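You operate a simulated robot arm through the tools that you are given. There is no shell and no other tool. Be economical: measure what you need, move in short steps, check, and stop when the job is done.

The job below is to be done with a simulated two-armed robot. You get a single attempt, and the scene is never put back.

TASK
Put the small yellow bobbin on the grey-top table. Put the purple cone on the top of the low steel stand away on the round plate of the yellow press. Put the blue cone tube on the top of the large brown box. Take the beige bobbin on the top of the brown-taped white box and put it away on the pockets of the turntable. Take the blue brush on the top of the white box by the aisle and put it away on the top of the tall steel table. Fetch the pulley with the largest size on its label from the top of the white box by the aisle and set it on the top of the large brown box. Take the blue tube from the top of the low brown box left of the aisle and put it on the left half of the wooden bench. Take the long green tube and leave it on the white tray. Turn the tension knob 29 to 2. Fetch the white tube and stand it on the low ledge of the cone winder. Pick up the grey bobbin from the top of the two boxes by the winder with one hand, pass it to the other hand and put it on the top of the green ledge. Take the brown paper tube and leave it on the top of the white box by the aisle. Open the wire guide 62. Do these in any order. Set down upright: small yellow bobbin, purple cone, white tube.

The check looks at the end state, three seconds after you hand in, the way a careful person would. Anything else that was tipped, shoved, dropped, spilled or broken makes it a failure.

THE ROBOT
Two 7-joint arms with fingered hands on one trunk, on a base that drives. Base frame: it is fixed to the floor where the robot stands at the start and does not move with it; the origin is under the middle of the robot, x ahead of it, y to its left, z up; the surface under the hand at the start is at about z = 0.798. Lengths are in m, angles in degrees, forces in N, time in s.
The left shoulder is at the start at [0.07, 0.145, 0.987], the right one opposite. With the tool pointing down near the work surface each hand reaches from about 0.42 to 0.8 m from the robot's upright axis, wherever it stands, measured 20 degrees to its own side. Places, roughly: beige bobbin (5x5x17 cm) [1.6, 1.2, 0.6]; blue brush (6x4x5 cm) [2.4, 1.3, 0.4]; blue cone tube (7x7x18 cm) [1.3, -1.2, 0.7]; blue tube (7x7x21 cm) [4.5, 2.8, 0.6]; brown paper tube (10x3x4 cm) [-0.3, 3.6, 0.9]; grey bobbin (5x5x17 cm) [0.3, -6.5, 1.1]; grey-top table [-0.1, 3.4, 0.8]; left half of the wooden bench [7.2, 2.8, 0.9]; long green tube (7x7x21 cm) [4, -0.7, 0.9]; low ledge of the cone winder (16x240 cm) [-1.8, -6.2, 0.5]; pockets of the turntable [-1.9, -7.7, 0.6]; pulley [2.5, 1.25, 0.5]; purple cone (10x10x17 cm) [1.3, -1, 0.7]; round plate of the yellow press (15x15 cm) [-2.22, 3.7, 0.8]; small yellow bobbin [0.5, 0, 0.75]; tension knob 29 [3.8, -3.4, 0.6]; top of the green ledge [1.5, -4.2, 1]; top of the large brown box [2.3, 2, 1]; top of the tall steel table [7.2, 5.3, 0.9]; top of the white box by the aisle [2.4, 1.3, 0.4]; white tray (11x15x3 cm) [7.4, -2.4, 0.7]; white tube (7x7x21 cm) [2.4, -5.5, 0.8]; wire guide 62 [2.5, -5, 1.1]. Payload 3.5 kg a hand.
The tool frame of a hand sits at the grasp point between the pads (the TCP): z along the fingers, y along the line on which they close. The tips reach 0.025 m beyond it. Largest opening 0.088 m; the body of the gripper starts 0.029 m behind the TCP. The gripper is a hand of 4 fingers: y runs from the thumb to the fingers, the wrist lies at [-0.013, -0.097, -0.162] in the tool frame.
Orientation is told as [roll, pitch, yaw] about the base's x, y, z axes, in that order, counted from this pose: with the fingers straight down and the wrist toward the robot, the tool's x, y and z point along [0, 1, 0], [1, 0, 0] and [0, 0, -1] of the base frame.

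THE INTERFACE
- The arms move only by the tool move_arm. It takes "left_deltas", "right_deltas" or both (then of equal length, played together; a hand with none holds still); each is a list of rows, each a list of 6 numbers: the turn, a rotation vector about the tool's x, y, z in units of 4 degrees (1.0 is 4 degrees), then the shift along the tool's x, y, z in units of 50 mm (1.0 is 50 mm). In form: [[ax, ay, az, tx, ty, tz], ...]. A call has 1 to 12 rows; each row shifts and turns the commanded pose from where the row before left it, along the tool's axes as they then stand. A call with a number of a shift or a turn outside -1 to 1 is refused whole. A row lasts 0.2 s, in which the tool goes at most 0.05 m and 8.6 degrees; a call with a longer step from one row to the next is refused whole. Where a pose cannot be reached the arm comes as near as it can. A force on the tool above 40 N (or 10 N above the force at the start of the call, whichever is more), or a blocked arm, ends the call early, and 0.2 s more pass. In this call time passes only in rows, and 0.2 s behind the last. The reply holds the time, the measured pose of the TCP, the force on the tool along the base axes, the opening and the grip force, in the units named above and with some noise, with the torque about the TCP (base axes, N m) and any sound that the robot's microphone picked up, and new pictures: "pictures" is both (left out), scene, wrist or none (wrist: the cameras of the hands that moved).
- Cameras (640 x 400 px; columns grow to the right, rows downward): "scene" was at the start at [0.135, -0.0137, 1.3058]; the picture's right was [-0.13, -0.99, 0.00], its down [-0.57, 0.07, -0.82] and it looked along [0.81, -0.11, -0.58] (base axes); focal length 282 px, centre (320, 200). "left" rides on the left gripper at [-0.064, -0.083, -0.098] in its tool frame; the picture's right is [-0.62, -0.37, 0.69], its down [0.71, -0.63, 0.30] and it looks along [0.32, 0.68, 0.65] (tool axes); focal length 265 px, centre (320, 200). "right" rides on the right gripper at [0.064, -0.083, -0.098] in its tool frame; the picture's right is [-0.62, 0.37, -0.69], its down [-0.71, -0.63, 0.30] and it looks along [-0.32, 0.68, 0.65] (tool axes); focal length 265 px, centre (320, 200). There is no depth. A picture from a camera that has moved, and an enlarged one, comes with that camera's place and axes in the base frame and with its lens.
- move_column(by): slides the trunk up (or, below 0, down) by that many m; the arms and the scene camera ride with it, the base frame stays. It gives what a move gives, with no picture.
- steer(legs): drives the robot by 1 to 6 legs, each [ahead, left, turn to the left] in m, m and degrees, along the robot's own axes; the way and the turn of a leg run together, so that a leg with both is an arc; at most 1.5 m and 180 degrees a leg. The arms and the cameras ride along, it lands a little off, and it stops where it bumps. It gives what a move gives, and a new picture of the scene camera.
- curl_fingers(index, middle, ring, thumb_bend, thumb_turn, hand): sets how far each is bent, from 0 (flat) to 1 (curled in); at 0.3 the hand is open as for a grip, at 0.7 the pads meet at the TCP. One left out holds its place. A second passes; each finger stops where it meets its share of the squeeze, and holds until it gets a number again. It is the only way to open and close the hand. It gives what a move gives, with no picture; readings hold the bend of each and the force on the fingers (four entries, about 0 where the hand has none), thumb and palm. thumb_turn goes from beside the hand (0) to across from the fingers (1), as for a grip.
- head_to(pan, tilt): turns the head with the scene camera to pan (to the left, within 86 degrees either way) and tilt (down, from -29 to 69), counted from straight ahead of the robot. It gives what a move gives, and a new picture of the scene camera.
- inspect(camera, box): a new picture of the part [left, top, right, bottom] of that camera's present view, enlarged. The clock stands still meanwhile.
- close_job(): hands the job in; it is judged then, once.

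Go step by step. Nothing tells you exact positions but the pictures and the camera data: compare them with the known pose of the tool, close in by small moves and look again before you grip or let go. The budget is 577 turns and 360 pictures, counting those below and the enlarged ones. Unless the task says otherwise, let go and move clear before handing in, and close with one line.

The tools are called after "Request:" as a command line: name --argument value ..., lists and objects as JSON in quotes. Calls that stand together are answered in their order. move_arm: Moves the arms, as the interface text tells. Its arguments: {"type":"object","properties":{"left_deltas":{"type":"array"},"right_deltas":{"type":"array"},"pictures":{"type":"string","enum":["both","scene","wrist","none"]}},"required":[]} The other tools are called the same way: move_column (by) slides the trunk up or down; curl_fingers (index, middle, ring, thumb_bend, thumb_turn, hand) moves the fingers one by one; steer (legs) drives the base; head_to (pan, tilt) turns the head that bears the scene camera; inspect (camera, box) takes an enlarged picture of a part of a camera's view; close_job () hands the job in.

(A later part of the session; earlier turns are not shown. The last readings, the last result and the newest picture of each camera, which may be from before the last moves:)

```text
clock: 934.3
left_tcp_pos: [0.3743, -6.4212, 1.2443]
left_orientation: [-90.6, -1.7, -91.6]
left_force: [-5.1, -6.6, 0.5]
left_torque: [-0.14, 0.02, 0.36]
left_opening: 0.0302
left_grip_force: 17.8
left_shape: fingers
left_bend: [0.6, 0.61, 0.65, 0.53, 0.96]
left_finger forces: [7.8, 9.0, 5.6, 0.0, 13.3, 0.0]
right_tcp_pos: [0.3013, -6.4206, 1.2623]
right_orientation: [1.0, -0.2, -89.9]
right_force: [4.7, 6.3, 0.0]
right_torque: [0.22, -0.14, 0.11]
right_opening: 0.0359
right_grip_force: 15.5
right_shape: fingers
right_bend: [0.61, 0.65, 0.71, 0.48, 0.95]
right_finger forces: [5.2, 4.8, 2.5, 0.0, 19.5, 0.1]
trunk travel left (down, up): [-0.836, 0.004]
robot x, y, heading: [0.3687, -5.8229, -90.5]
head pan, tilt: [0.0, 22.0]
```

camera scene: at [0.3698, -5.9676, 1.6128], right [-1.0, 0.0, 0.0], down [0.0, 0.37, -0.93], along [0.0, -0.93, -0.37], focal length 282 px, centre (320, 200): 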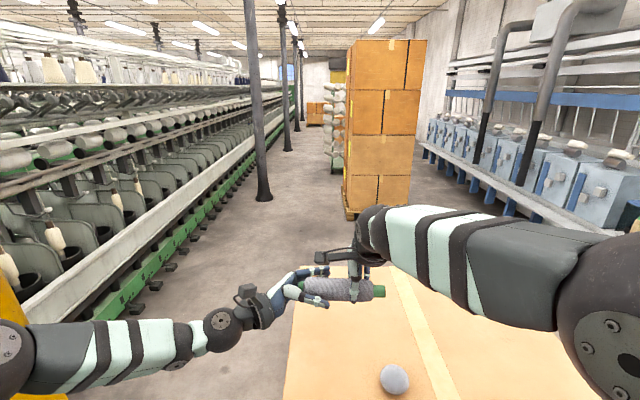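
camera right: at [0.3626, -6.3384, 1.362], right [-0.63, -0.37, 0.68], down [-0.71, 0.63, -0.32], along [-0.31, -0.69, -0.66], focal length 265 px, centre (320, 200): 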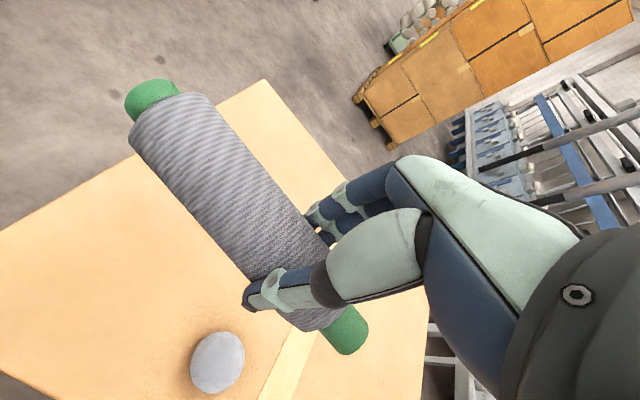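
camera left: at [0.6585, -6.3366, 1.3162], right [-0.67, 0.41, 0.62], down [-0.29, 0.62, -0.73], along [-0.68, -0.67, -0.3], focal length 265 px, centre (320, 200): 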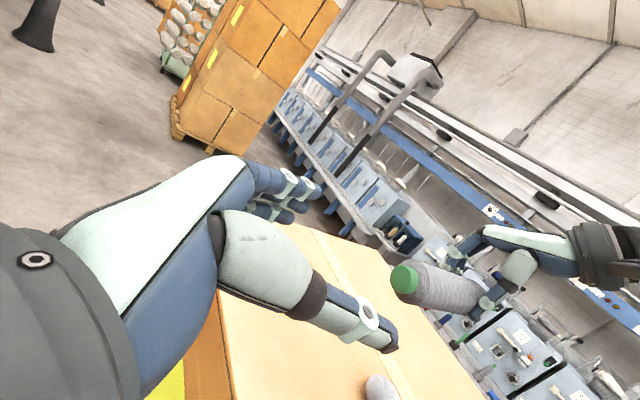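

Both hands hold it. Now the right hand lets go and moves up and away.

Request:
curl_fingers --hand "right" --index 0.3 --middle 0.3 --ring 0.3 --thumb_bend 0.3

Request:
move_arm --right_deltas '[[0, 0, 0, 0, 0, -0.8], [0, 0, 0, 0, 0, -0.8], [0, 0, 0, -0.8, 0, 0], [0, 0, 0, -0.8, 0, 0], [0, 0, 0, -0.8, 0, 0], [0, 0, 0, 0, 0, 0]]' --pictures "scene"

```text
clock: 935.3
left_tcp_pos: [0.3744, -6.4218, 1.2446]
left_orientation: [-90.8, -1.7, -91.7]
left_force: [0.2, 0.9, 0.5]
left_torque: [-0.03, -0.04, 0.01]
left_opening: 0.0303
left_grip_force: 17.6
left_shape: fingers
left_bend: [0.6, 0.62, 0.66, 0.53, 0.95]
left_finger forces: [6.0, 7.8, 4.7, 0.0, 16.6, 0.0]
right_tcp_pos: [0.2992, -6.4215, 1.2631]
right_orientation: [1.1, -0.2, -90.0]
right_force: [0.2, 0.4, 1.0]
right_torque: [-0.02, -0.01, 0.02]
right_opening: 0.0842
right_grip_force: 0.0
right_shape: fingers
right_bend: [0.3, 0.3, 0.3, 0.3, 0.97]
right_finger forces: [0.0, 0.0, 0.0, 0.1, 0.0, 0.0]
trunk travel left (down, up): [-0.836, 0.004]
robot x, y, heading: [0.3698, -5.821, -90.3]
head pan, tilt: [0.0, 22.0]
```

```text
clock: 936.7
left_tcp_pos: [0.376, -6.422, 1.2418]
left_orientation: [-90.6, -1.7, -91.6]
left_force: [0.2, 0.9, 0.0]
left_torque: [0.01, -0.01, 0.0]
left_opening: 0.0303
left_grip_force: 17.5
left_shape: fingers
left_bend: [0.6, 0.62, 0.66, 0.53, 0.95]
left_finger forces: [6.0, 7.9, 4.6, 0.0, 16.6, 0.1]
right_tcp_pos: [0.174, -6.4202, 1.3395]
right_orientation: [1.0, -0.3, -89.9]
right_force: [-0.3, 0.0, -1.0]
right_torque: [-0.02, -0.02, 0.01]
right_opening: 0.0846
right_grip_force: 0.0
right_shape: fingers
right_bend: [0.3, 0.3, 0.3, 0.3, 0.97]
right_finger forces: [0.1, 0.0, 0.0, 0.0, 0.0, 0.0]
trunk travel left (down, up): [-0.836, 0.004]
robot x, y, heading: [0.3696, -5.818, -90.1]
head pan, tilt: [0.0, 22.0]
camera scene: at [0.3695, -5.9682, 1.6128], right [-1.0, 0.0, 0.0], down [0.0, 0.38, -0.93], along [0.0, -0.93, -0.38], focal length 282 px, centre (320, 200)
```

scene: 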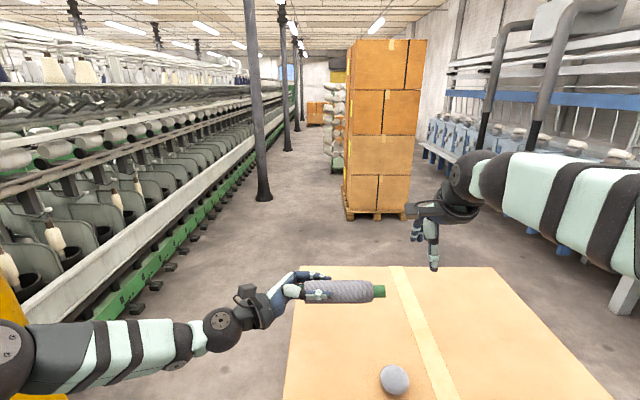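

Handover done. Now I'll back off, turn north, and roll the left hand so that the bobbin hangs upright for setting on the green ledge.

Request:
steer --legs '[[-0.42, 0, 0], [0, 0, 150]]'

Request:
move_arm --left_deltas '[[0, 1, 0, 0, 0, 0], [0, 1, 0, 0, 0, 0], [0, 1, 0, 0, 0, 0], [0, 1, 0, 0, 0, 0], [0, 1, 0, 0, 0, 0], [0, 1, 0, 0, 0, 0], [0, 1, 0, 0, 0, 0], [0, 1, 0, 0, 0, 0], [0, 1, 0, 0, 0, 0], [0, 1, 0, 0, 0, 0], [0, 1, 0, 0, 0, 0], [0, 1, 0, 0, 0, 0]]' --pictures "none"

Request:
move_arm --left_deltas '[[0, 1, 0, 0, 0, 0], [0, 1, 0, 0, 0, 0], [0, 1, 0, 0, 0, 0], [0, 1, 0, 0, 0, 0], [0, 1, 0, 0, 0, 0], [0, 1, 0, 0, 0, 0], [0, 1, 0, 0, 0, 0], [0, 1, 0, 0, 0, 0], [0, 1, 0, 0, 0, 0], [0, 1, 0, 0, 0, 0], [0, 0.6, 0, 0, 0, -0.9], [0, 0, 0, 0, 0, -0.9]]' --pictures "both"

```text
clock: 945.5
left_tcp_pos: [0.6651, -4.8732, 1.2441]
left_orientation: [-90.6, -1.7, 58.7]
left_force: [0.0, -0.7, -1.2]
left_torque: [0.01, 0.04, 0.02]
left_opening: 0.0294
left_grip_force: 16.9
left_shape: fingers
left_bend: [0.61, 0.62, 0.67, 0.53, 0.95]
left_finger forces: [5.9, 7.4, 4.4, 0.0, 15.7, 0.0]
right_tcp_pos: [0.8401, -4.9715, 1.3401]
right_orientation: [1.0, -0.2, 60.3]
right_force: [-0.3, -0.8, 0.3]
right_torque: [0.0, 0.03, 0.0]
right_opening: 0.0845
right_grip_force: 0.0
right_shape: fingers
right_bend: [0.3, 0.3, 0.3, 0.3, 0.97]
right_finger forces: [0.1, 0.0, 0.0, 0.0, 0.1, 0.0]
trunk travel left (down, up): [-0.836, 0.004]
robot x, y, heading: [0.3705, -5.3929, 60.0]
head pan, tilt: [0.0, 22.0]
camera scene: at [0.4405, -5.273, 1.6128], right [0.87, -0.5, 0.0], down [-0.19, -0.33, -0.93], along [0.46, 0.8, -0.38], focal length 282 px, centre (320, 200)
```

scene: 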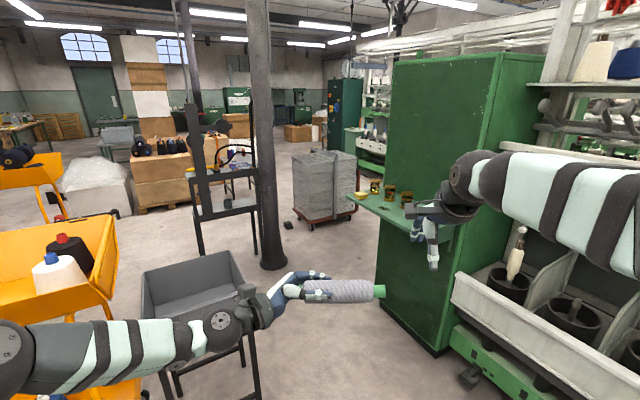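

```text
clock: 948.1
left_tcp_pos: [0.668, -4.8741, 1.2441]
left_orientation: [-42.5, -1.6, 58.6]
left_force: [-0.3, 0.9, -0.7]
left_torque: [0.0, 0.02, 0.02]
left_opening: 0.0296
left_grip_force: 17.5
left_shape: fingers
left_bend: [0.61, 0.62, 0.67, 0.53, 0.95]
left_finger forces: [5.9, 7.3, 4.4, 0.0, 15.7, 0.1]
right_tcp_pos: [0.8388, -4.9731, 1.3394]
right_orientation: [1.0, -0.1, 60.3]
right_force: [0.1, 0.1, -0.1]
right_torque: [0.03, -0.03, -0.04]
right_opening: 0.0847
right_grip_force: 0.1
right_shape: fingers
right_bend: [0.3, 0.3, 0.3, 0.3, 0.97]
right_finger forces: [0.0, 0.0, 0.0, 0.0, 0.0, 0.0]
trunk travel left (down, up): [-0.836, 0.004]
robot x, y, heading: [0.3691, -5.3961, 60.1]
head pan, tilt: [0.0, 22.0]
```

```text
clock: 950.7
left_tcp_pos: [0.6606, -4.8768, 1.3332]
left_orientation: [-0.3, -1.7, 58.6]
left_force: [0.4, 0.5, -1.2]
left_torque: [0.02, -0.03, -0.01]
left_opening: 0.0296
left_grip_force: 16.6
left_shape: fingers
left_bend: [0.61, 0.62, 0.67, 0.53, 0.94]
left_finger forces: [5.9, 7.2, 4.3, 0.0, 15.5, 0.0]
right_tcp_pos: [0.8395, -4.9742, 1.3413]
right_orientation: [1.0, -0.3, 60.3]
right_force: [0.1, -0.6, -0.4]
right_torque: [0.02, -0.03, 0.0]
right_opening: 0.0846
right_grip_force: 0.1
right_shape: fingers
right_bend: [0.3, 0.3, 0.3, 0.3, 0.97]
right_finger forces: [0.0, 0.0, 0.0, 0.0, 0.1, 0.0]
trunk travel left (down, up): [-0.836, 0.004]
robot x, y, heading: [0.3709, -5.395, 60.2]
head pan, tilt: [0.0, 22.0]
camera scene: at [0.4392, -5.2742, 1.6129], right [0.87, -0.5, 0.0], down [-0.19, -0.32, -0.93], along [0.46, 0.8, -0.37], focal length 282 px, centre (320, 200)
camera left: at [0.669, -4.9845, 1.4301], right [0.35, -0.62, -0.7], down [-0.93, -0.16, -0.33], along [0.09, 0.77, -0.63], focal length 265 px, centre (320, 200)
```

scene: 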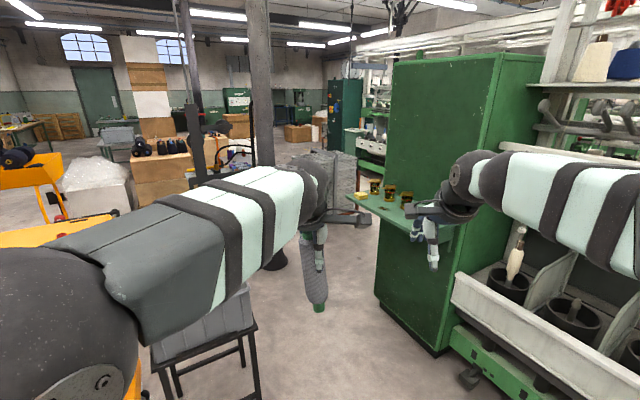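
left: 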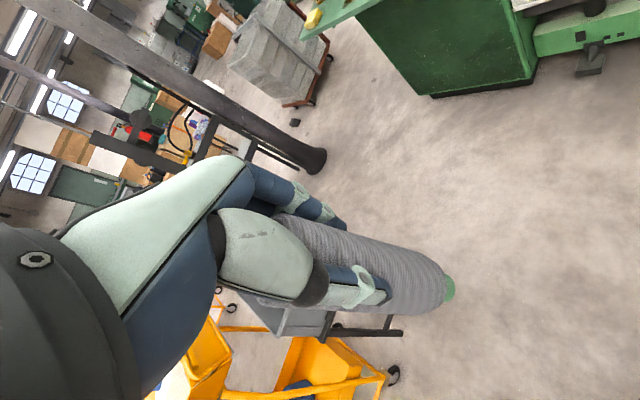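

The ledge spans x 1.365–1.65, y −4.55…−3.99. I'll retract the right hand and drive so that the bobbin comes over (1.48, −4.45).

Request:
move_arm --right_deltas '[[0, 0, 0, 0, -0.8, 0], [0, 0, 0, 0, -0.8, 0], [0, 0, 0, 0, -0.8, 0], [0, 0, 0, 0, -0.8, 0]]' --pictures "none"

Request:
steer --legs '[[0, 0, -20], [0.8, 0.01, 0]]'

```text
clock: 951.7
left_tcp_pos: [0.6618, -4.876, 1.333]
left_orientation: [-0.2, -1.8, 58.6]
left_force: [-0.5, 0.0, -0.7]
left_torque: [0.05, -0.02, -0.01]
left_opening: 0.0296
left_grip_force: 16.7
left_shape: fingers
left_bend: [0.61, 0.62, 0.67, 0.53, 0.94]
left_finger forces: [5.9, 7.2, 4.3, 0.0, 15.7, 0.0]
right_tcp_pos: [0.7602, -5.113, 1.3384]
right_orientation: [1.0, -0.5, 60.4]
right_force: [0.8, 0.0, 0.4]
right_torque: [-0.02, 0.0, 0.0]
right_opening: 0.0844
right_grip_force: 0.0
right_shape: fingers
right_bend: [0.3, 0.3, 0.3, 0.3, 0.97]
right_finger forces: [0.0, 0.1, 0.0, 0.1, 0.0, 0.1]
trunk travel left (down, up): [-0.836, 0.004]
robot x, y, heading: [0.3711, -5.3965, 60.3]
head pan, tilt: [0.0, 22.0]
```

```text
clock: 957.0
left_tcp_pos: [1.4214, -4.4882, 1.3336]
left_orientation: [-0.2, -1.7, 38.5]
left_force: [-0.4, -0.4, -0.6]
left_torque: [-0.01, -0.02, 0.06]
left_opening: 0.0294
left_grip_force: 16.3
left_shape: fingers
left_bend: [0.61, 0.62, 0.67, 0.53, 0.94]
left_finger forces: [5.9, 7.2, 4.3, 0.0, 15.4, 0.1]
right_tcp_pos: [1.4362, -4.7428, 1.3392]
right_orientation: [1.0, -0.3, 40.3]
right_force: [0.1, 0.3, -0.3]
right_torque: [0.0, 0.05, 0.01]
right_opening: 0.0845
right_grip_force: 0.2
right_shape: fingers
right_bend: [0.3, 0.3, 0.3, 0.3, 0.97]
right_finger forces: [0.0, 0.0, 0.1, 0.1, 0.0, 0.0]
trunk travel left (down, up): [-0.836, 0.004]
robot x, y, heading: [0.9722, -4.8757, 40.3]
head pan, tilt: [0.0, 22.0]
camera scene: at [1.0794, -4.7865, 1.613], right [0.64, -0.77, 0.0], down [-0.29, -0.24, -0.93], along [0.71, 0.6, -0.37], focal length 282 px, centre (320, 200)
```

scene: 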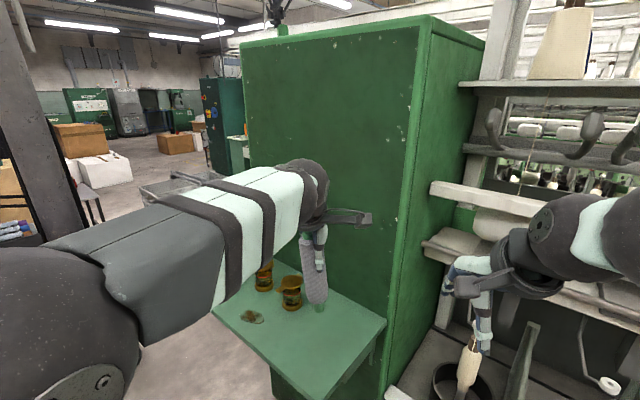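

Over the ledge; I'll move 8 cm further in and lower.

Request:
move_arm --left_deltas '[[0, 0, 0, 0, 0.75, 0], [0, 0, 0, 0, 0.75, 0], [0, 0, 0, 0, 0, 0.8], [0, 0, 0, 0, 0, 0.8], [0, 0, 0, 0, 0, 0.8], [0, 0, 0, 0, 0, 0.7], [0, 0, 0, 0, 0, 0]]' --pictures "both"

```text
clock: 958.6
left_tcp_pos: [1.4859, -4.4404, 1.1815]
left_orientation: [-0.1, -1.8, 38.5]
left_force: [-0.7, -0.2, -0.7]
left_torque: [-0.02, -0.04, 0.03]
left_opening: 0.0294
left_grip_force: 16.2
left_shape: fingers
left_bend: [0.61, 0.63, 0.67, 0.53, 0.94]
left_finger forces: [5.9, 7.2, 4.3, 0.1, 15.1, 0.1]
right_tcp_pos: [1.4345, -4.7439, 1.3375]
right_orientation: [1.0, -0.3, 40.3]
right_force: [0.3, -0.4, -0.1]
right_torque: [0.0, 0.01, 0.0]
right_opening: 0.0844
right_grip_force: 0.1
right_shape: fingers
right_bend: [0.3, 0.3, 0.3, 0.3, 0.97]
right_finger forces: [0.0, 0.1, 0.0, 0.0, 0.0, 0.0]
trunk travel left (down, up): [-0.836, 0.004]
robot x, y, heading: [0.9715, -4.8747, 40.1]
head pan, tilt: [0.0, 22.0]
camera scene: at [1.0797, -4.7863, 1.6129], right [0.64, -0.77, 0.0], down [-0.29, -0.24, -0.93], along [0.71, 0.6, -0.37], focal length 282 px, centre (320, 200)
camera left: at [1.4574, -4.5452, 1.278], right [0.12, -0.7, -0.7], down [-0.93, 0.17, -0.33], along [0.35, 0.69, -0.63], focal length 265 px, centre (320, 200)
```

scene: 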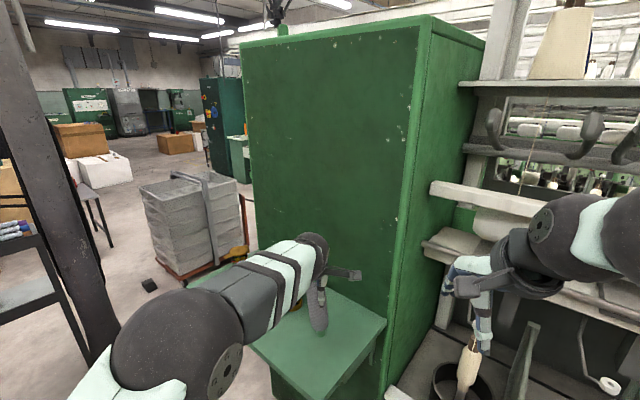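
left: 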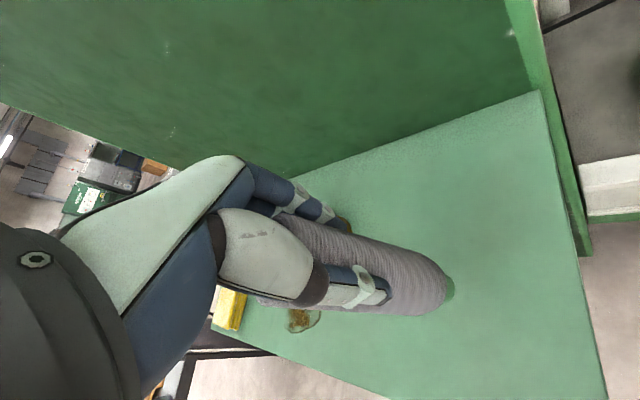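

Request:
move_arm --left_deltas '[[0, 0, 0, 0, 0, 0.3], [0, 0, 0, 0, 0, 0.3], [0, 0, 0, 0, 0, 0.15], [0, 0, 0, 0, 0, 0]]' --pictures "none"

Request:
move_arm --left_deltas '[[0, 0, 0, 0, 0, 0.15], [0, 0, 0, 0, 0, 0.1], [0, 0, 0, 0, 0, 0]]' --pictures "none"

```text
clock: 959.6
left_tcp_pos: [1.4858, -4.4388, 1.143]
left_orientation: [-0.2, -1.7, 38.6]
left_force: [1.1, 0.2, -0.8]
left_torque: [0.02, -0.01, 0.02]
left_opening: 0.0292
left_grip_force: 16.0
left_shape: fingers
left_bend: [0.61, 0.63, 0.67, 0.53, 0.94]
left_finger forces: [5.8, 7.1, 4.2, 0.1, 15.1, 0.0]
right_tcp_pos: [1.4365, -4.7422, 1.3376]
right_orientation: [1.0, -0.2, 40.3]
right_force: [0.1, 0.2, 0.1]
right_torque: [0.02, -0.07, 0.01]
right_opening: 0.0847
right_grip_force: 0.0
right_shape: fingers
right_bend: [0.3, 0.3, 0.3, 0.3, 0.97]
right_finger forces: [0.1, 0.0, 0.1, 0.1, 0.0, 0.1]
trunk travel left (down, up): [-0.836, 0.004]
robot x, y, heading: [0.9725, -4.8725, 40.5]
head pan, tilt: [0.0, 22.0]
```

```text
clock: 960.4
left_tcp_pos: [1.4873, -4.4374, 1.1311]
left_orientation: [-0.1, -1.7, 38.6]
left_force: [0.6, 0.1, 0.7]
left_torque: [0.03, -0.03, -0.01]
left_opening: 0.0291
left_grip_force: 17.1
left_shape: fingers
left_bend: [0.61, 0.63, 0.67, 0.53, 0.94]
left_finger forces: [5.8, 7.2, 4.3, 0.0, 15.5, 0.0]
right_tcp_pos: [1.4368, -4.7431, 1.3385]
right_orientation: [1.0, -0.2, 40.3]
right_force: [-0.6, -0.3, 0.6]
right_torque: [0.01, 0.0, -0.01]
right_opening: 0.0848
right_grip_force: 0.1
right_shape: fingers
right_bend: [0.3, 0.3, 0.3, 0.3, 0.97]
right_finger forces: [0.0, 0.0, 0.0, 0.1, 0.1, 0.0]
trunk travel left (down, up): [-0.836, 0.004]
robot x, y, heading: [0.9716, -4.8722, 40.0]
head pan, tilt: [0.0, 22.0]
```

Request:
move_arm --left_deltas '[[0, 0, 0, 0, 0, 0.1], [0, 0, 0, 0, 0, 0]]' --pictures "wrist"

```text
clock: 961.0
left_tcp_pos: [1.4876, -4.4388, 1.1309]
left_orientation: [-0.4, -2.2, 38.5]
left_force: [0.3, 0.5, 16.3]
left_torque: [-0.07, 0.12, 0.01]
left_opening: 0.0291
left_grip_force: 18.4
left_shape: fingers
left_bend: [0.71, 0.63, 0.71, 0.53, 0.94]
left_finger forces: [6.5, 7.9, 4.6, 0.0, 18.1, 0.0]
right_tcp_pos: [1.4349, -4.744, 1.3382]
right_orientation: [1.0, -0.5, 40.3]
right_force: [0.2, -0.5, -0.4]
right_torque: [0.0, 0.01, 0.03]
right_opening: 0.0847
right_grip_force: 0.1
right_shape: fingers
right_bend: [0.3, 0.3, 0.3, 0.3, 0.97]
right_finger forces: [0.1, 0.0, 0.0, 0.0, 0.0, 0.0]
trunk travel left (down, up): [-0.836, 0.004]
robot x, y, heading: [0.9735, -4.877, 40.1]
head pan, tilt: [0.0, 22.0]
camera left: at [1.4579, -4.5433, 1.2258], right [0.12, -0.7, -0.7], down [-0.93, 0.17, -0.33], along [0.35, 0.69, -0.63], focal length 265 px, centre (320, 200)
```

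left: 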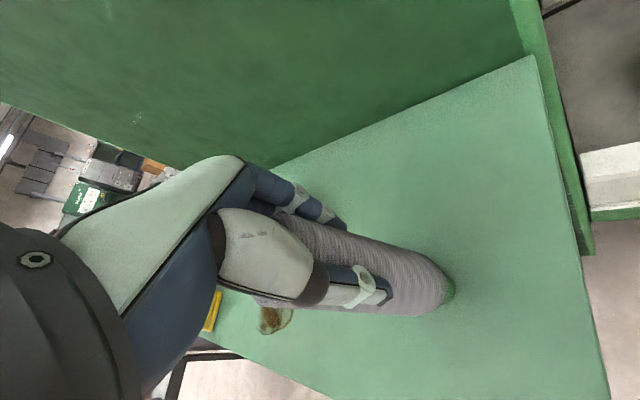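

Standing on the ledge with 16 N. I'll open stepwise and rise.

Request:
curl_fingers --hand "left" --index 0.5 --middle 0.5 --ring 0.5 --thumb_bend 0.45

Request:
curl_fingers --hand "left" --index 0.3 --middle 0.3 --ring 0.3 --thumb_bend 0.3

Request:
move_arm --left_deltas '[[0, 0, 0, 0, 0, -0.4], [0, 0, 0, 0, 0, -0.8], [0, 0, 0, 0, 0, -0.8], [0, 0, 0, 0, 0, -0.8]]' --pictures "scene"

```text
clock: 962.0
left_tcp_pos: [1.4872, -4.4382, 1.125]
left_orientation: [-0.2, -1.6, 38.5]
left_force: [0.5, 0.8, 0.2]
left_torque: [-0.05, 0.04, -0.01]
left_opening: 0.0469
left_grip_force: 0.0
left_shape: fingers
left_bend: [0.5, 0.5, 0.5, 0.45, 0.97]
left_finger forces: [0.1, 0.1, 0.0, 0.0, 0.0, 0.0]
right_tcp_pos: [1.4368, -4.7425, 1.3377]
right_orientation: [1.0, -0.2, 40.4]
right_force: [0.6, 0.3, 0.5]
right_torque: [0.0, -0.01, 0.0]
right_opening: 0.0843
right_grip_force: 0.1
right_shape: fingers
right_bend: [0.3, 0.3, 0.3, 0.3, 0.97]
right_finger forces: [0.0, 0.0, 0.0, 0.0, 0.1, 0.0]
trunk travel left (down, up): [-0.836, 0.004]
robot x, y, heading: [0.9749, -4.8762, 40.3]
head pan, tilt: [0.0, 22.0]
```

```text
clock: 963.0
left_tcp_pos: [1.4877, -4.4379, 1.1262]
left_orientation: [-0.2, -1.8, 38.5]
left_force: [0.6, -0.2, 0.9]
left_torque: [0.0, 0.0, 0.01]
left_opening: 0.0842
left_grip_force: 0.0
left_shape: fingers
left_bend: [0.3, 0.3, 0.3, 0.3, 0.97]
left_finger forces: [0.1, 0.1, 0.1, 0.0, 0.0, 0.0]
right_tcp_pos: [1.4373, -4.7425, 1.3382]
right_orientation: [1.0, -0.2, 40.3]
right_force: [-0.3, 0.1, 0.4]
right_torque: [-0.02, -0.03, 0.01]
right_opening: 0.0845
right_grip_force: 0.0
right_shape: fingers
right_bend: [0.3, 0.3, 0.3, 0.3, 0.97]
right_finger forces: [0.0, 0.0, 0.1, 0.1, 0.0, 0.0]
trunk travel left (down, up): [-0.836, 0.004]
robot x, y, heading: [0.975, -4.8737, 39.9]
head pan, tilt: [0.0, 22.0]
```

```text
clock: 964.0
left_tcp_pos: [1.4834, -4.4394, 1.2666]
left_orientation: [-0.1, -1.7, 38.5]
left_force: [1.0, 0.0, 0.6]
left_torque: [0.01, 0.02, 0.01]
left_opening: 0.0846
left_grip_force: 0.0
left_shape: fingers
left_bend: [0.3, 0.3, 0.3, 0.3, 0.97]
left_finger forces: [0.1, 0.0, 0.1, 0.0, 0.1, 0.0]
right_tcp_pos: [1.4368, -4.7425, 1.3379]
right_orientation: [0.9, -0.3, 40.3]
right_force: [0.9, -0.5, -0.2]
right_torque: [0.01, -0.03, -0.05]
right_opening: 0.0847
right_grip_force: 0.1
right_shape: fingers
right_bend: [0.3, 0.3, 0.3, 0.3, 0.97]
right_finger forces: [0.1, 0.0, 0.0, 0.0, 0.0, 0.1]
trunk travel left (down, up): [-0.836, 0.004]
robot x, y, heading: [0.9782, -4.8767, 40.2]
head pan, tilt: [0.0, 22.0]
camera scene: at [1.0799, -4.7861, 1.6129], right [0.64, -0.77, 0.0], down [-0.29, -0.24, -0.93], along [0.71, 0.6, -0.37], focal length 282 px, centre (320, 200)
```

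scene: 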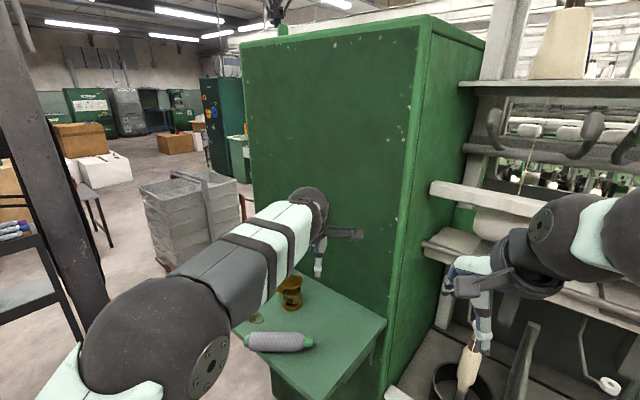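

It tipped over after release and lies on the ledge. Let me check that it is at rest and fully on it.

Request:
move_arm --left_deltas '[[0, 0, 0, 0, -0.7, -0.5], [0, 0, 0, 0, -0.7, 0], [0, 0, 0, 0.7, -0.3, 0], [0, 0, 0, 0.7, 0, 0], [0, 0, 0, 0, 0, 0]]' --pictures "none"

Request:
inspect --camera "scene" --box '[210, 280, 402, 400]'

```text
clock: 965.2
left_tcp_pos: [1.3739, -4.4403, 1.2888]
left_orientation: [-0.2, -1.6, 38.5]
left_force: [-0.3, -0.4, 0.1]
left_torque: [0.03, 0.02, 0.01]
left_opening: 0.0845
left_grip_force: 0.2
left_shape: fingers
left_bend: [0.3, 0.3, 0.3, 0.3, 0.97]
left_finger forces: [0.1, 0.1, 0.0, 0.0, 0.1, 0.0]
right_tcp_pos: [1.4365, -4.7439, 1.3378]
right_orientation: [1.0, -0.3, 40.3]
right_force: [0.8, -0.4, -0.4]
right_torque: [0.01, 0.01, -0.03]
right_opening: 0.0844
right_grip_force: 0.1
right_shape: fingers
right_bend: [0.3, 0.3, 0.3, 0.3, 0.97]
right_finger forces: [0.1, 0.0, 0.0, 0.1, 0.1, 0.1]
trunk travel left (down, up): [-0.836, 0.004]
robot x, y, heading: [0.9764, -4.8781, 40.4]
head pan, tilt: [0.0, 22.0]
```

```text
3.33 times, centred on (306, 340) of scene
camera zoom: at [1.0807, -4.7874, 1.6129], right [0.64, -0.77, 0.0], down [-0.29, -0.24, -0.93], along [0.71, 0.6, -0.37], focal length 940 px, centre (367, -267)
```

zoom: 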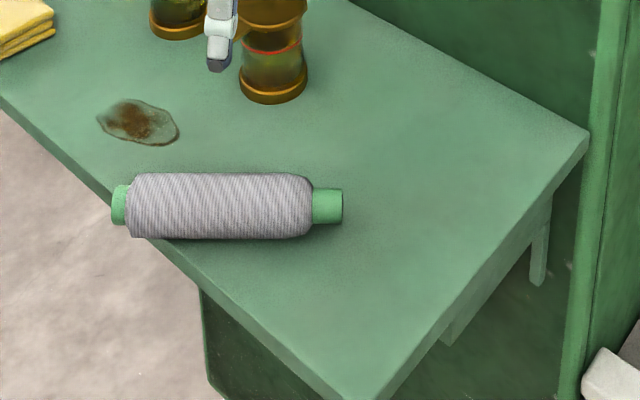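

It's at rest but one end sticks over the edge. The left hand's closing direction happens to be square to it, so I'll re-grip it and move it further in.

Request:
move_arm --left_deltas '[[0, 0, 0, 0.3, 0.7, 0], [0, 0, 0, 0.3, 0.7, 0], [0, 0, 0, 0, 0, 0.9], [0, 0, 0, 0, 0, 0.9], [0, 0, 0, 0, 0, 0.9], [0, 0, 0, 0, 0, 0.9], [0, 0, 0, 0, 0, 0.5], [0, 0, 0, 0, 0, 0]]' --pictures "wrist"

```text
clock: 967.0
left_tcp_pos: [1.414, -4.3678, 1.0835]
left_orientation: [-0.2, -1.7, 38.4]
left_force: [0.0, 0.4, -0.2]
left_torque: [-0.01, 0.01, 0.01]
left_opening: 0.0844
left_grip_force: 0.1
left_shape: fingers
left_bend: [0.3, 0.3, 0.3, 0.3, 0.97]
left_finger forces: [0.0, 0.0, 0.1, 0.1, 0.0, 0.0]
right_tcp_pos: [1.4352, -4.743, 1.3386]
right_orientation: [1.0, -0.2, 40.3]
right_force: [0.5, 0.6, -0.5]
right_torque: [0.0, 0.01, -0.01]
right_opening: 0.0848
right_grip_force: 0.0
right_shape: fingers
right_bend: [0.3, 0.3, 0.3, 0.3, 0.97]
right_finger forces: [0.1, 0.1, 0.0, 0.1, 0.0, 0.0]
trunk travel left (down, up): [-0.836, 0.004]
robot x, y, heading: [0.9778, -4.8765, 40.3]
head pan, tilt: [0.0, 22.0]
camera left: at [1.385, -4.4717, 1.1808], right [0.12, -0.7, -0.7], down [-0.93, 0.17, -0.33], along [0.35, 0.69, -0.63], focal length 265 px, centre (320, 200)
```

left: 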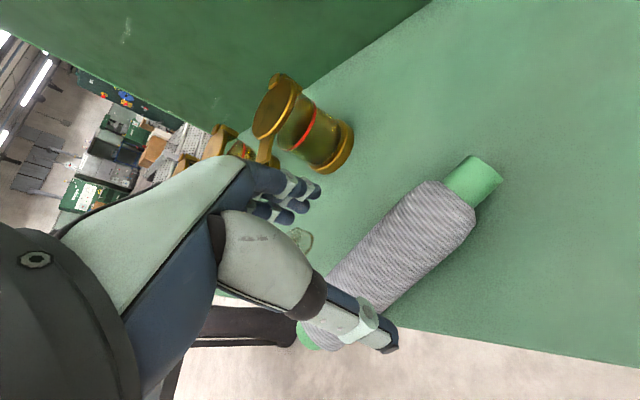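

Centred. There's a brass jar close to the fingers, so I'll narrow the hand before lowering the last 5 cm and gripping.

Request:
curl_fingers --hand "left" --index 0.42 --middle 0.42 --ring 0.42 --thumb_bend 0.36

Request:
move_arm --left_deltas '[[0, 0, 0, -0.1, 0, 0.5], [0, 0, 0, 0, 0, 0.5], [0, 0, 0, 0, 0, 0]]' --pictures "none"

Request:
curl_fingers --hand "left" --index 0.7 --middle 0.7 --ring 0.7 --thumb_bend 0.7

Request:
move_arm --left_deltas '[[0, 0, 0, 0, 0, -0.5], [0, 0, 0, -0.7, 0.3, 0], [0, 0, 0, -0.7, 0.3, 0], [0, 0, 0, 0, 0, 0.25], [0, 0, 0, 0, 0, 0.15], [0, 0, 0, 0, 0, 0]]' --pictures "wrist"

```text
clock: 968.0
left_tcp_pos: [1.4148, -4.3683, 1.0842]
left_orientation: [-0.2, -1.6, 38.5]
left_force: [-0.7, 0.1, -0.2]
left_torque: [-0.02, 0.02, -0.02]
left_opening: 0.0665
left_grip_force: 0.2
left_shape: fingers
left_bend: [0.42, 0.42, 0.42, 0.36, 0.97]
left_finger forces: [0.1, 0.1, 0.1, 0.0, 0.0, 0.0]
right_tcp_pos: [1.4365, -4.7417, 1.3376]
right_orientation: [1.0, -0.2, 40.3]
right_force: [-0.5, 0.3, 0.2]
right_torque: [-0.02, 0.0, -0.01]
right_opening: 0.0844
right_grip_force: 0.0
right_shape: fingers
right_bend: [0.3, 0.3, 0.3, 0.3, 0.97]
right_finger forces: [0.1, 0.0, 0.0, 0.0, 0.0, 0.0]
trunk travel left (down, up): [-0.836, 0.004]
robot x, y, heading: [0.9748, -4.8766, 40.1]
head pan, tilt: [0.0, 22.0]
```

```text
clock: 968.8
left_tcp_pos: [1.418, -4.3725, 1.0336]
left_orientation: [-0.2, -1.7, 38.5]
left_force: [-1.1, 0.5, 0.9]
left_torque: [-0.01, -0.01, -0.01]
left_opening: 0.0661
left_grip_force: 0.0
left_shape: fingers
left_bend: [0.42, 0.42, 0.42, 0.36, 0.97]
left_finger forces: [0.1, 0.0, 0.1, 0.1, 0.0, 0.0]
right_tcp_pos: [1.437, -4.7435, 1.3387]
right_orientation: [1.0, -0.3, 40.4]
right_force: [-0.5, 0.2, 0.0]
right_torque: [0.0, 0.01, 0.01]
right_opening: 0.0843
right_grip_force: 0.1
right_shape: fingers
right_bend: [0.3, 0.3, 0.3, 0.3, 0.97]
right_finger forces: [0.0, 0.0, 0.0, 0.0, 0.0, 0.0]
trunk travel left (down, up): [-0.836, 0.004]
robot x, y, heading: [0.9731, -4.8772, 40.1]
head pan, tilt: [0.0, 22.0]
```

```text
clock: 969.8
left_tcp_pos: [1.4189, -4.3707, 1.0342]
left_orientation: [-0.2, -1.7, 38.5]
left_force: [-0.5, -0.9, 0.0]
left_torque: [0.0, 0.01, -0.01]
left_opening: 0.035
left_grip_force: 14.8
left_shape: fingers
left_bend: [0.6, 0.64, 0.64, 0.49, 0.94]
left_finger forces: [6.5, 4.8, 3.8, 0.0, 15.0, 0.0]
right_tcp_pos: [1.437, -4.7424, 1.3383]
right_orientation: [1.0, -0.3, 40.4]
right_force: [-0.9, -0.2, -0.3]
right_torque: [0.02, -0.01, -0.01]
right_opening: 0.0843
right_grip_force: 0.0
right_shape: fingers
right_bend: [0.3, 0.3, 0.3, 0.3, 0.97]
right_finger forces: [0.0, 0.1, 0.0, 0.1, 0.1, 0.1]
trunk travel left (down, up): [-0.836, 0.004]
robot x, y, heading: [0.9724, -4.8773, 39.9]
head pan, tilt: [0.0, 22.0]
```

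```text
clock: 971.2
left_tcp_pos: [1.4882, -4.4074, 1.038]
left_orientation: [-0.2, -1.8, 38.5]
left_force: [0.4, 0.2, -0.5]
left_torque: [0.0, 0.02, -0.03]
left_opening: 0.035
left_grip_force: 14.8
left_shape: fingers
left_bend: [0.6, 0.64, 0.64, 0.49, 0.94]
left_finger forces: [6.4, 4.8, 3.6, 0.0, 14.6, 0.0]
right_tcp_pos: [1.4378, -4.7429, 1.338]
right_orientation: [1.0, -0.2, 40.3]
right_force: [-0.6, 0.7, -1.0]
right_torque: [0.01, -0.01, -0.02]
right_opening: 0.0846
right_grip_force: 0.1
right_shape: fingers
right_bend: [0.3, 0.3, 0.3, 0.3, 0.97]
right_finger forces: [0.1, 0.1, 0.0, 0.0, 0.0, 0.1]
trunk travel left (down, up): [-0.836, 0.004]
robot x, y, heading: [0.9717, -4.8741, 40.0]
head pan, tilt: [0.0, 22.0]
camera left: at [1.4583, -4.5111, 1.1349], right [0.11, -0.7, -0.7], down [-0.93, 0.17, -0.32], along [0.35, 0.69, -0.63], focal length 265 px, centre (320, 200)
```

left: 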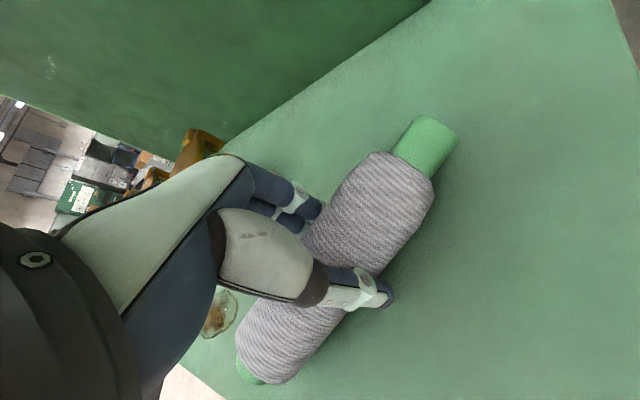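

Well on the ledge now. Lower 5 mm and release.

Request:
move_arm --left_deltas '[[0, 0, 0, 0, 0, 0.1], [0, 0, 0, 0, 0, 0]]' --pictures "none"

Request:
curl_fingers --hand "left" --index 0.42 --middle 0.42 --ring 0.42 --thumb_bend 0.36

Request:
move_arm --left_deltas '[[0, 0, 0, 0, 0, -0.5], [0, 0, 0, 0, 0, -0.8], [0, 0, 0, 0, 0, -0.8], [0, 0, 0, 0, -0.5, -0.8], [0, 0, 0, 0, -0.8, -0.4], [0, 0, 0, 0, 0, 0]]' --pictures "scene"

```text
clock: 971.8
left_tcp_pos: [1.4869, -4.4069, 1.0334]
left_orientation: [-0.2, -1.6, 38.4]
left_force: [0.3, -0.3, -0.9]
left_torque: [-0.01, -0.02, 0.01]
left_opening: 0.0348
left_grip_force: 15.1
left_shape: fingers
left_bend: [0.6, 0.64, 0.64, 0.49, 0.94]
left_finger forces: [6.6, 4.8, 3.7, 0.1, 14.6, 0.1]
right_tcp_pos: [1.4366, -4.7423, 1.3378]
right_orientation: [1.0, -0.2, 40.3]
right_force: [0.2, -0.4, 0.0]
right_torque: [-0.02, 0.0, 0.01]
right_opening: 0.0845
right_grip_force: 0.1
right_shape: fingers
right_bend: [0.3, 0.3, 0.3, 0.3, 0.97]
right_finger forces: [0.0, 0.0, 0.1, 0.0, 0.0, 0.0]
trunk travel left (down, up): [-0.836, 0.004]
robot x, y, heading: [0.9747, -4.8733, 39.9]
head pan, tilt: [0.0, 22.0]
```

```text
clock: 972.8
left_tcp_pos: [1.486, -4.4068, 1.0345]
left_orientation: [-0.2, -1.7, 38.4]
left_force: [0.7, 0.1, -0.1]
left_torque: [-0.01, -0.01, 0.0]
left_opening: 0.0652
left_grip_force: 0.0
left_shape: fingers
left_bend: [0.42, 0.42, 0.42, 0.36, 0.97]
left_finger forces: [0.1, 0.0, 0.0, 0.0, 0.0, 0.0]
right_tcp_pos: [1.4358, -4.7429, 1.3388]
right_orientation: [0.9, -0.2, 40.3]
right_force: [-0.4, -0.8, 0.1]
right_torque: [0.0, 0.0, 0.03]
right_opening: 0.0846
right_grip_force: 0.2
right_shape: fingers
right_bend: [0.3, 0.3, 0.3, 0.3, 0.97]
right_finger forces: [0.0, 0.0, 0.0, 0.1, 0.1, 0.0]
trunk travel left (down, up): [-0.836, 0.004]
robot x, y, heading: [0.9744, -4.8767, 40.2]
head pan, tilt: [0.0, 22.0]
```

```text
clock: 974.2
left_tcp_pos: [1.4321, -4.4511, 1.1979]
left_orientation: [-0.1, -1.6, 38.6]
left_force: [-0.1, 1.2, 0.2]
left_torque: [0.03, 0.03, 0.02]
left_opening: 0.0655
left_grip_force: 0.1
left_shape: fingers
left_bend: [0.42, 0.42, 0.42, 0.36, 0.97]
left_finger forces: [0.0, 0.0, 0.1, 0.0, 0.0, 0.1]
right_tcp_pos: [1.4375, -4.7424, 1.3367]
right_orientation: [1.0, -0.1, 40.3]
right_force: [0.5, 0.7, -0.6]
right_torque: [-0.01, 0.06, -0.02]
right_opening: 0.0849
right_grip_force: 0.1
right_shape: fingers
right_bend: [0.3, 0.3, 0.3, 0.3, 0.97]
right_finger forces: [0.0, 0.1, 0.0, 0.1, 0.0, 0.1]
trunk travel left (down, up): [-0.836, 0.004]
robot x, y, heading: [0.9721, -4.8793, 40.0]
head pan, tilt: [0.0, 22.0]
camera scene: at [1.0815, -4.7848, 1.6127], right [0.64, -0.77, 0.0], down [-0.29, -0.24, -0.93], along [0.71, 0.6, -0.38], focal length 282 px, centre (320, 200)
```

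scene: 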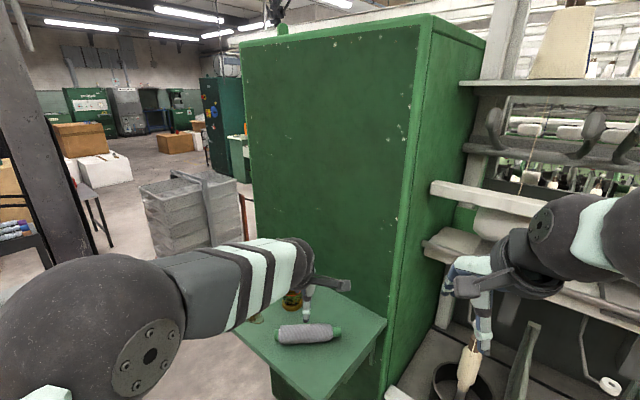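

The grey bobbin lies well on the ledge. Last: the cones on the steel stand at (1.3, −1). I'll turn west and slide north past the bin, then back east and up to the stand's east side.

Request:
move_arm --left_deltas '[[0, 0, 0, 0, -0.6, -0.7], [0, 0, 0, 0, -0.6, -0.7], [0, 0, 0, 0, -0.6, -0.7]]' --pictures "none"

Request:
steer --legs '[[0, 0, 140], [0, -1.38, 0], [-0.95, 0, 0], [-0.5, -0.36, 0], [-0.6, -0.08, 0]]'

```text
clock: 975.0
left_tcp_pos: [1.358, -4.5075, 1.3]
left_orientation: [-0.3, -1.7, 38.5]
left_force: [-0.2, -0.1, 0.1]
left_torque: [-0.02, 0.03, 0.0]
left_opening: 0.0654
left_grip_force: 0.1
left_shape: fingers
left_bend: [0.42, 0.42, 0.42, 0.36, 0.97]
left_finger forces: [0.0, 0.0, 0.1, 0.0, 0.0, 0.1]
right_tcp_pos: [1.4355, -4.7415, 1.3393]
right_orientation: [0.9, -0.4, 40.4]
right_force: [-0.1, -0.7, 1.0]
right_torque: [0.0, 0.01, 0.03]
right_opening: 0.0842
right_grip_force: 0.0
right_shape: fingers
right_bend: [0.3, 0.3, 0.3, 0.3, 0.97]
right_finger forces: [0.0, 0.0, 0.0, 0.0, 0.1, 0.0]
trunk travel left (down, up): [-0.836, 0.004]
robot x, y, heading: [0.9757, -4.8741, 39.9]
head pan, tilt: [0.0, 22.0]
```

```text
clock: 990.3
left_tcp_pos: [0.8425, -3.568, 1.2903]
left_orientation: [-1.1, -0.6, -175.6]
left_force: [0.0, -0.2, 1.0]
left_torque: [0.03, 0.02, 0.02]
left_opening: 0.0656
left_grip_force: 0.0
left_shape: fingers
left_bend: [0.42, 0.42, 0.42, 0.36, 0.97]
left_finger forces: [0.0, 0.0, 0.1, 0.0, 0.1, 0.1]
right_tcp_pos: [0.9114, -3.3334, 1.33]
right_orientation: [-0.5, 1.3, -173.5]
right_force: [1.2, 0.1, 0.4]
right_torque: [0.01, -0.02, 0.03]
right_opening: 0.0847
right_grip_force: 0.2
right_shape: fingers
right_bend: [0.3, 0.3, 0.3, 0.3, 0.98]
right_finger forces: [0.0, 0.0, 0.0, 0.0, 0.1, 0.1]
trunk travel left (down, up): [-0.836, 0.004]
robot x, y, heading: [1.3891, -3.4635, -174.0]
head pan, tilt: [0.0, 22.0]
stopped in leg 3: the robot was blocked; the commanded pose is now the measured one
camera scene: at [1.2161, -3.5023, 1.6104], right [-0.1, 0.99, 0.01], down [0.39, 0.05, -0.92], along [-0.92, -0.09, -0.39], focal length 282 px, centre (320, 200)
```

scene: 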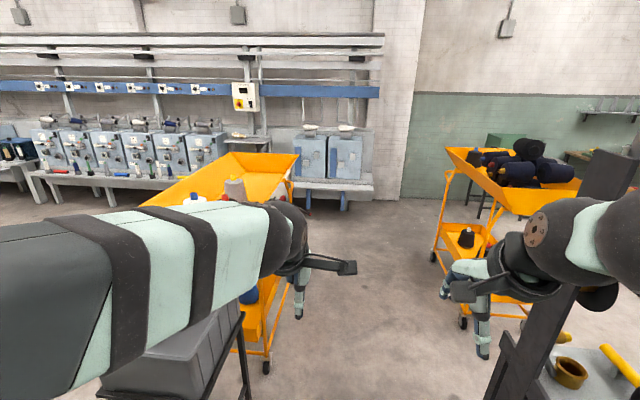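

My right arm touches the pillar. I'll step away from it (south), straighten, and continue backwards.

Request:
steer --legs '[[0, 0.14, 0], [0, 0, -6], [-0.7, 0, 0], [-0.35, -0.4, 0], [-0.6, -0.1, 0]]'

```text
clock: 1001.2
left_tcp_pos: [2.5181, -3.136, 1.2997]
left_orientation: [-0.3, -1.7, 178.1]
left_force: [-0.1, 1.3, -0.2]
left_torque: [0.01, -0.02, -0.04]
left_opening: 0.0652
left_grip_force: 0.0
left_shape: fingers
left_bend: [0.42, 0.42, 0.42, 0.36, 0.97]
left_finger forces: [0.0, 0.0, 0.0, 0.0, 0.1, 0.1]
right_tcp_pos: [2.6129, -2.909, 1.3357]
right_orientation: [0.4, 0.1, -179.9]
right_force: [0.8, -0.5, -0.5]
right_torque: [0.01, -0.05, 0.02]
right_opening: 0.0849
right_grip_force: 0.0
right_shape: fingers
right_bend: [0.3, 0.3, 0.3, 0.3, 0.98]
right_finger forces: [0.0, 0.0, 0.0, 0.0, 0.0, 0.1]
trunk travel left (down, up): [-0.836, 0.004]
robot x, y, heading: [3.0475, -3.1058, 179.3]
head pan, tilt: [0.0, 22.0]
camera scene: at [2.9033, -3.1076, 1.6126], right [0.01, 1.0, 0.0], down [0.38, 0.0, -0.93], along [-0.93, 0.01, -0.38], focal length 282 px, centre (320, 200)
```

scene: 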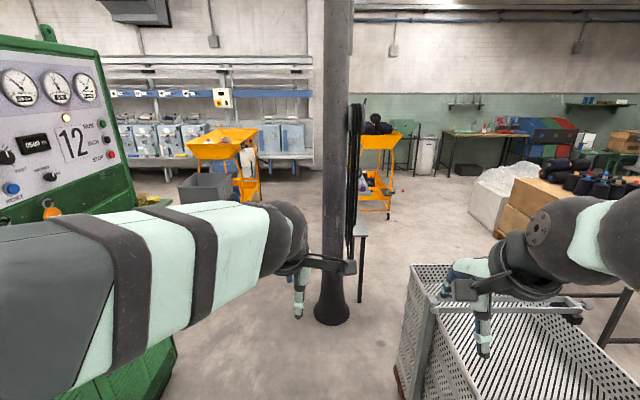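

Clear now. Sliding north to y≈−1.05 and looking at the stand.

Request:
steer --legs '[[0, -1.5, 0.7], [0, -0.55, 0], [0.55, 0, 0]]'

Request:
head_to --pan 0 --tilt 42

```text
clock: 1014.3
left_tcp_pos: [1.9674, -1.0748, 1.3008]
left_orientation: [-0.2, -1.7, 179.0]
left_force: [0.2, 0.4, 0.9]
left_torque: [-0.01, 0.0, -0.01]
left_opening: 0.0653
left_grip_force: 0.0
left_shape: fingers
left_bend: [0.42, 0.42, 0.42, 0.36, 0.97]
left_finger forces: [0.0, 0.0, 0.0, 0.0, 0.0, 0.0]
right_tcp_pos: [2.0606, -0.8446, 1.3362]
right_orientation: [0.5, -0.1, -179.0]
right_force: [0.9, 0.6, -0.1]
right_torque: [0.0, -0.01, -0.04]
right_opening: 0.0848
right_grip_force: 0.0
right_shape: fingers
right_bend: [0.3, 0.3, 0.3, 0.3, 0.98]
right_finger forces: [0.0, 0.0, 0.0, 0.1, 0.1, 0.0]
trunk travel left (down, up): [-0.836, 0.004]
robot x, y, heading: [2.4994, -1.0329, -179.6]
head pan, tilt: [0.0, 22.0]
camera scene: at [2.3537, -1.0384, 1.613], right [-0.01, 1.0, 0.0], down [0.37, 0.0, -0.93], along [-0.93, -0.01, -0.37], focal length 282 px, centre (320, 200)
```

scene: 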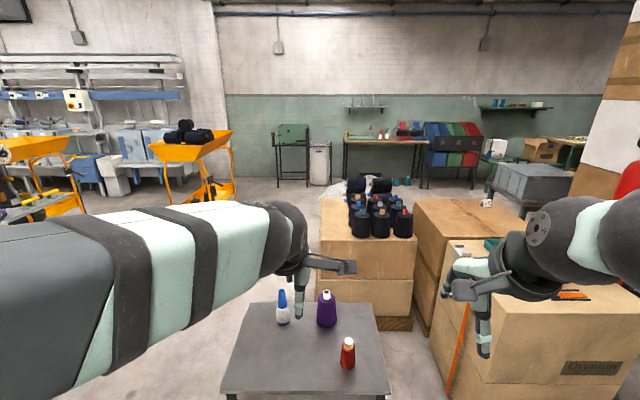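

```text
clock: 1015.2
left_tcp_pos: [1.9658, -1.0732, 1.3005]
left_orientation: [-0.2, -1.6, 179.0]
left_force: [0.4, 0.5, 0.3]
left_torque: [-0.01, -0.02, 0.02]
left_opening: 0.0652
left_grip_force: 0.1
left_shape: fingers
left_bend: [0.42, 0.42, 0.42, 0.36, 0.97]
left_finger forces: [0.0, 0.0, 0.1, 0.1, 0.0, 0.0]
right_tcp_pos: [2.0568, -0.8452, 1.3375]
right_orientation: [0.3, 0.0, -179.0]
right_force: [0.5, -0.6, 0.0]
right_torque: [-0.02, 0.01, 0.0]
right_opening: 0.0846
right_grip_force: 0.0
right_shape: fingers
right_bend: [0.3, 0.3, 0.3, 0.3, 0.98]
right_finger forces: [0.0, 0.0, 0.2, 0.0, 0.1, 0.0]
trunk travel left (down, up): [-0.836, 0.004]
robot x, y, heading: [2.4978, -1.0364, -179.3]
head pan, tilt: [0.0, 42.0]
camera scene: at [2.3601, -1.0384, 1.5817], right [-0.01, 1.0, 0.0], down [0.67, 0.01, -0.74], along [-0.74, -0.01, -0.67], focal length 282 px, centre (320, 200)
```

scene: 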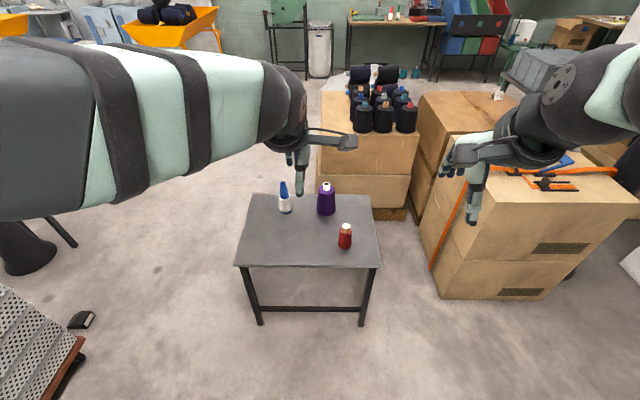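

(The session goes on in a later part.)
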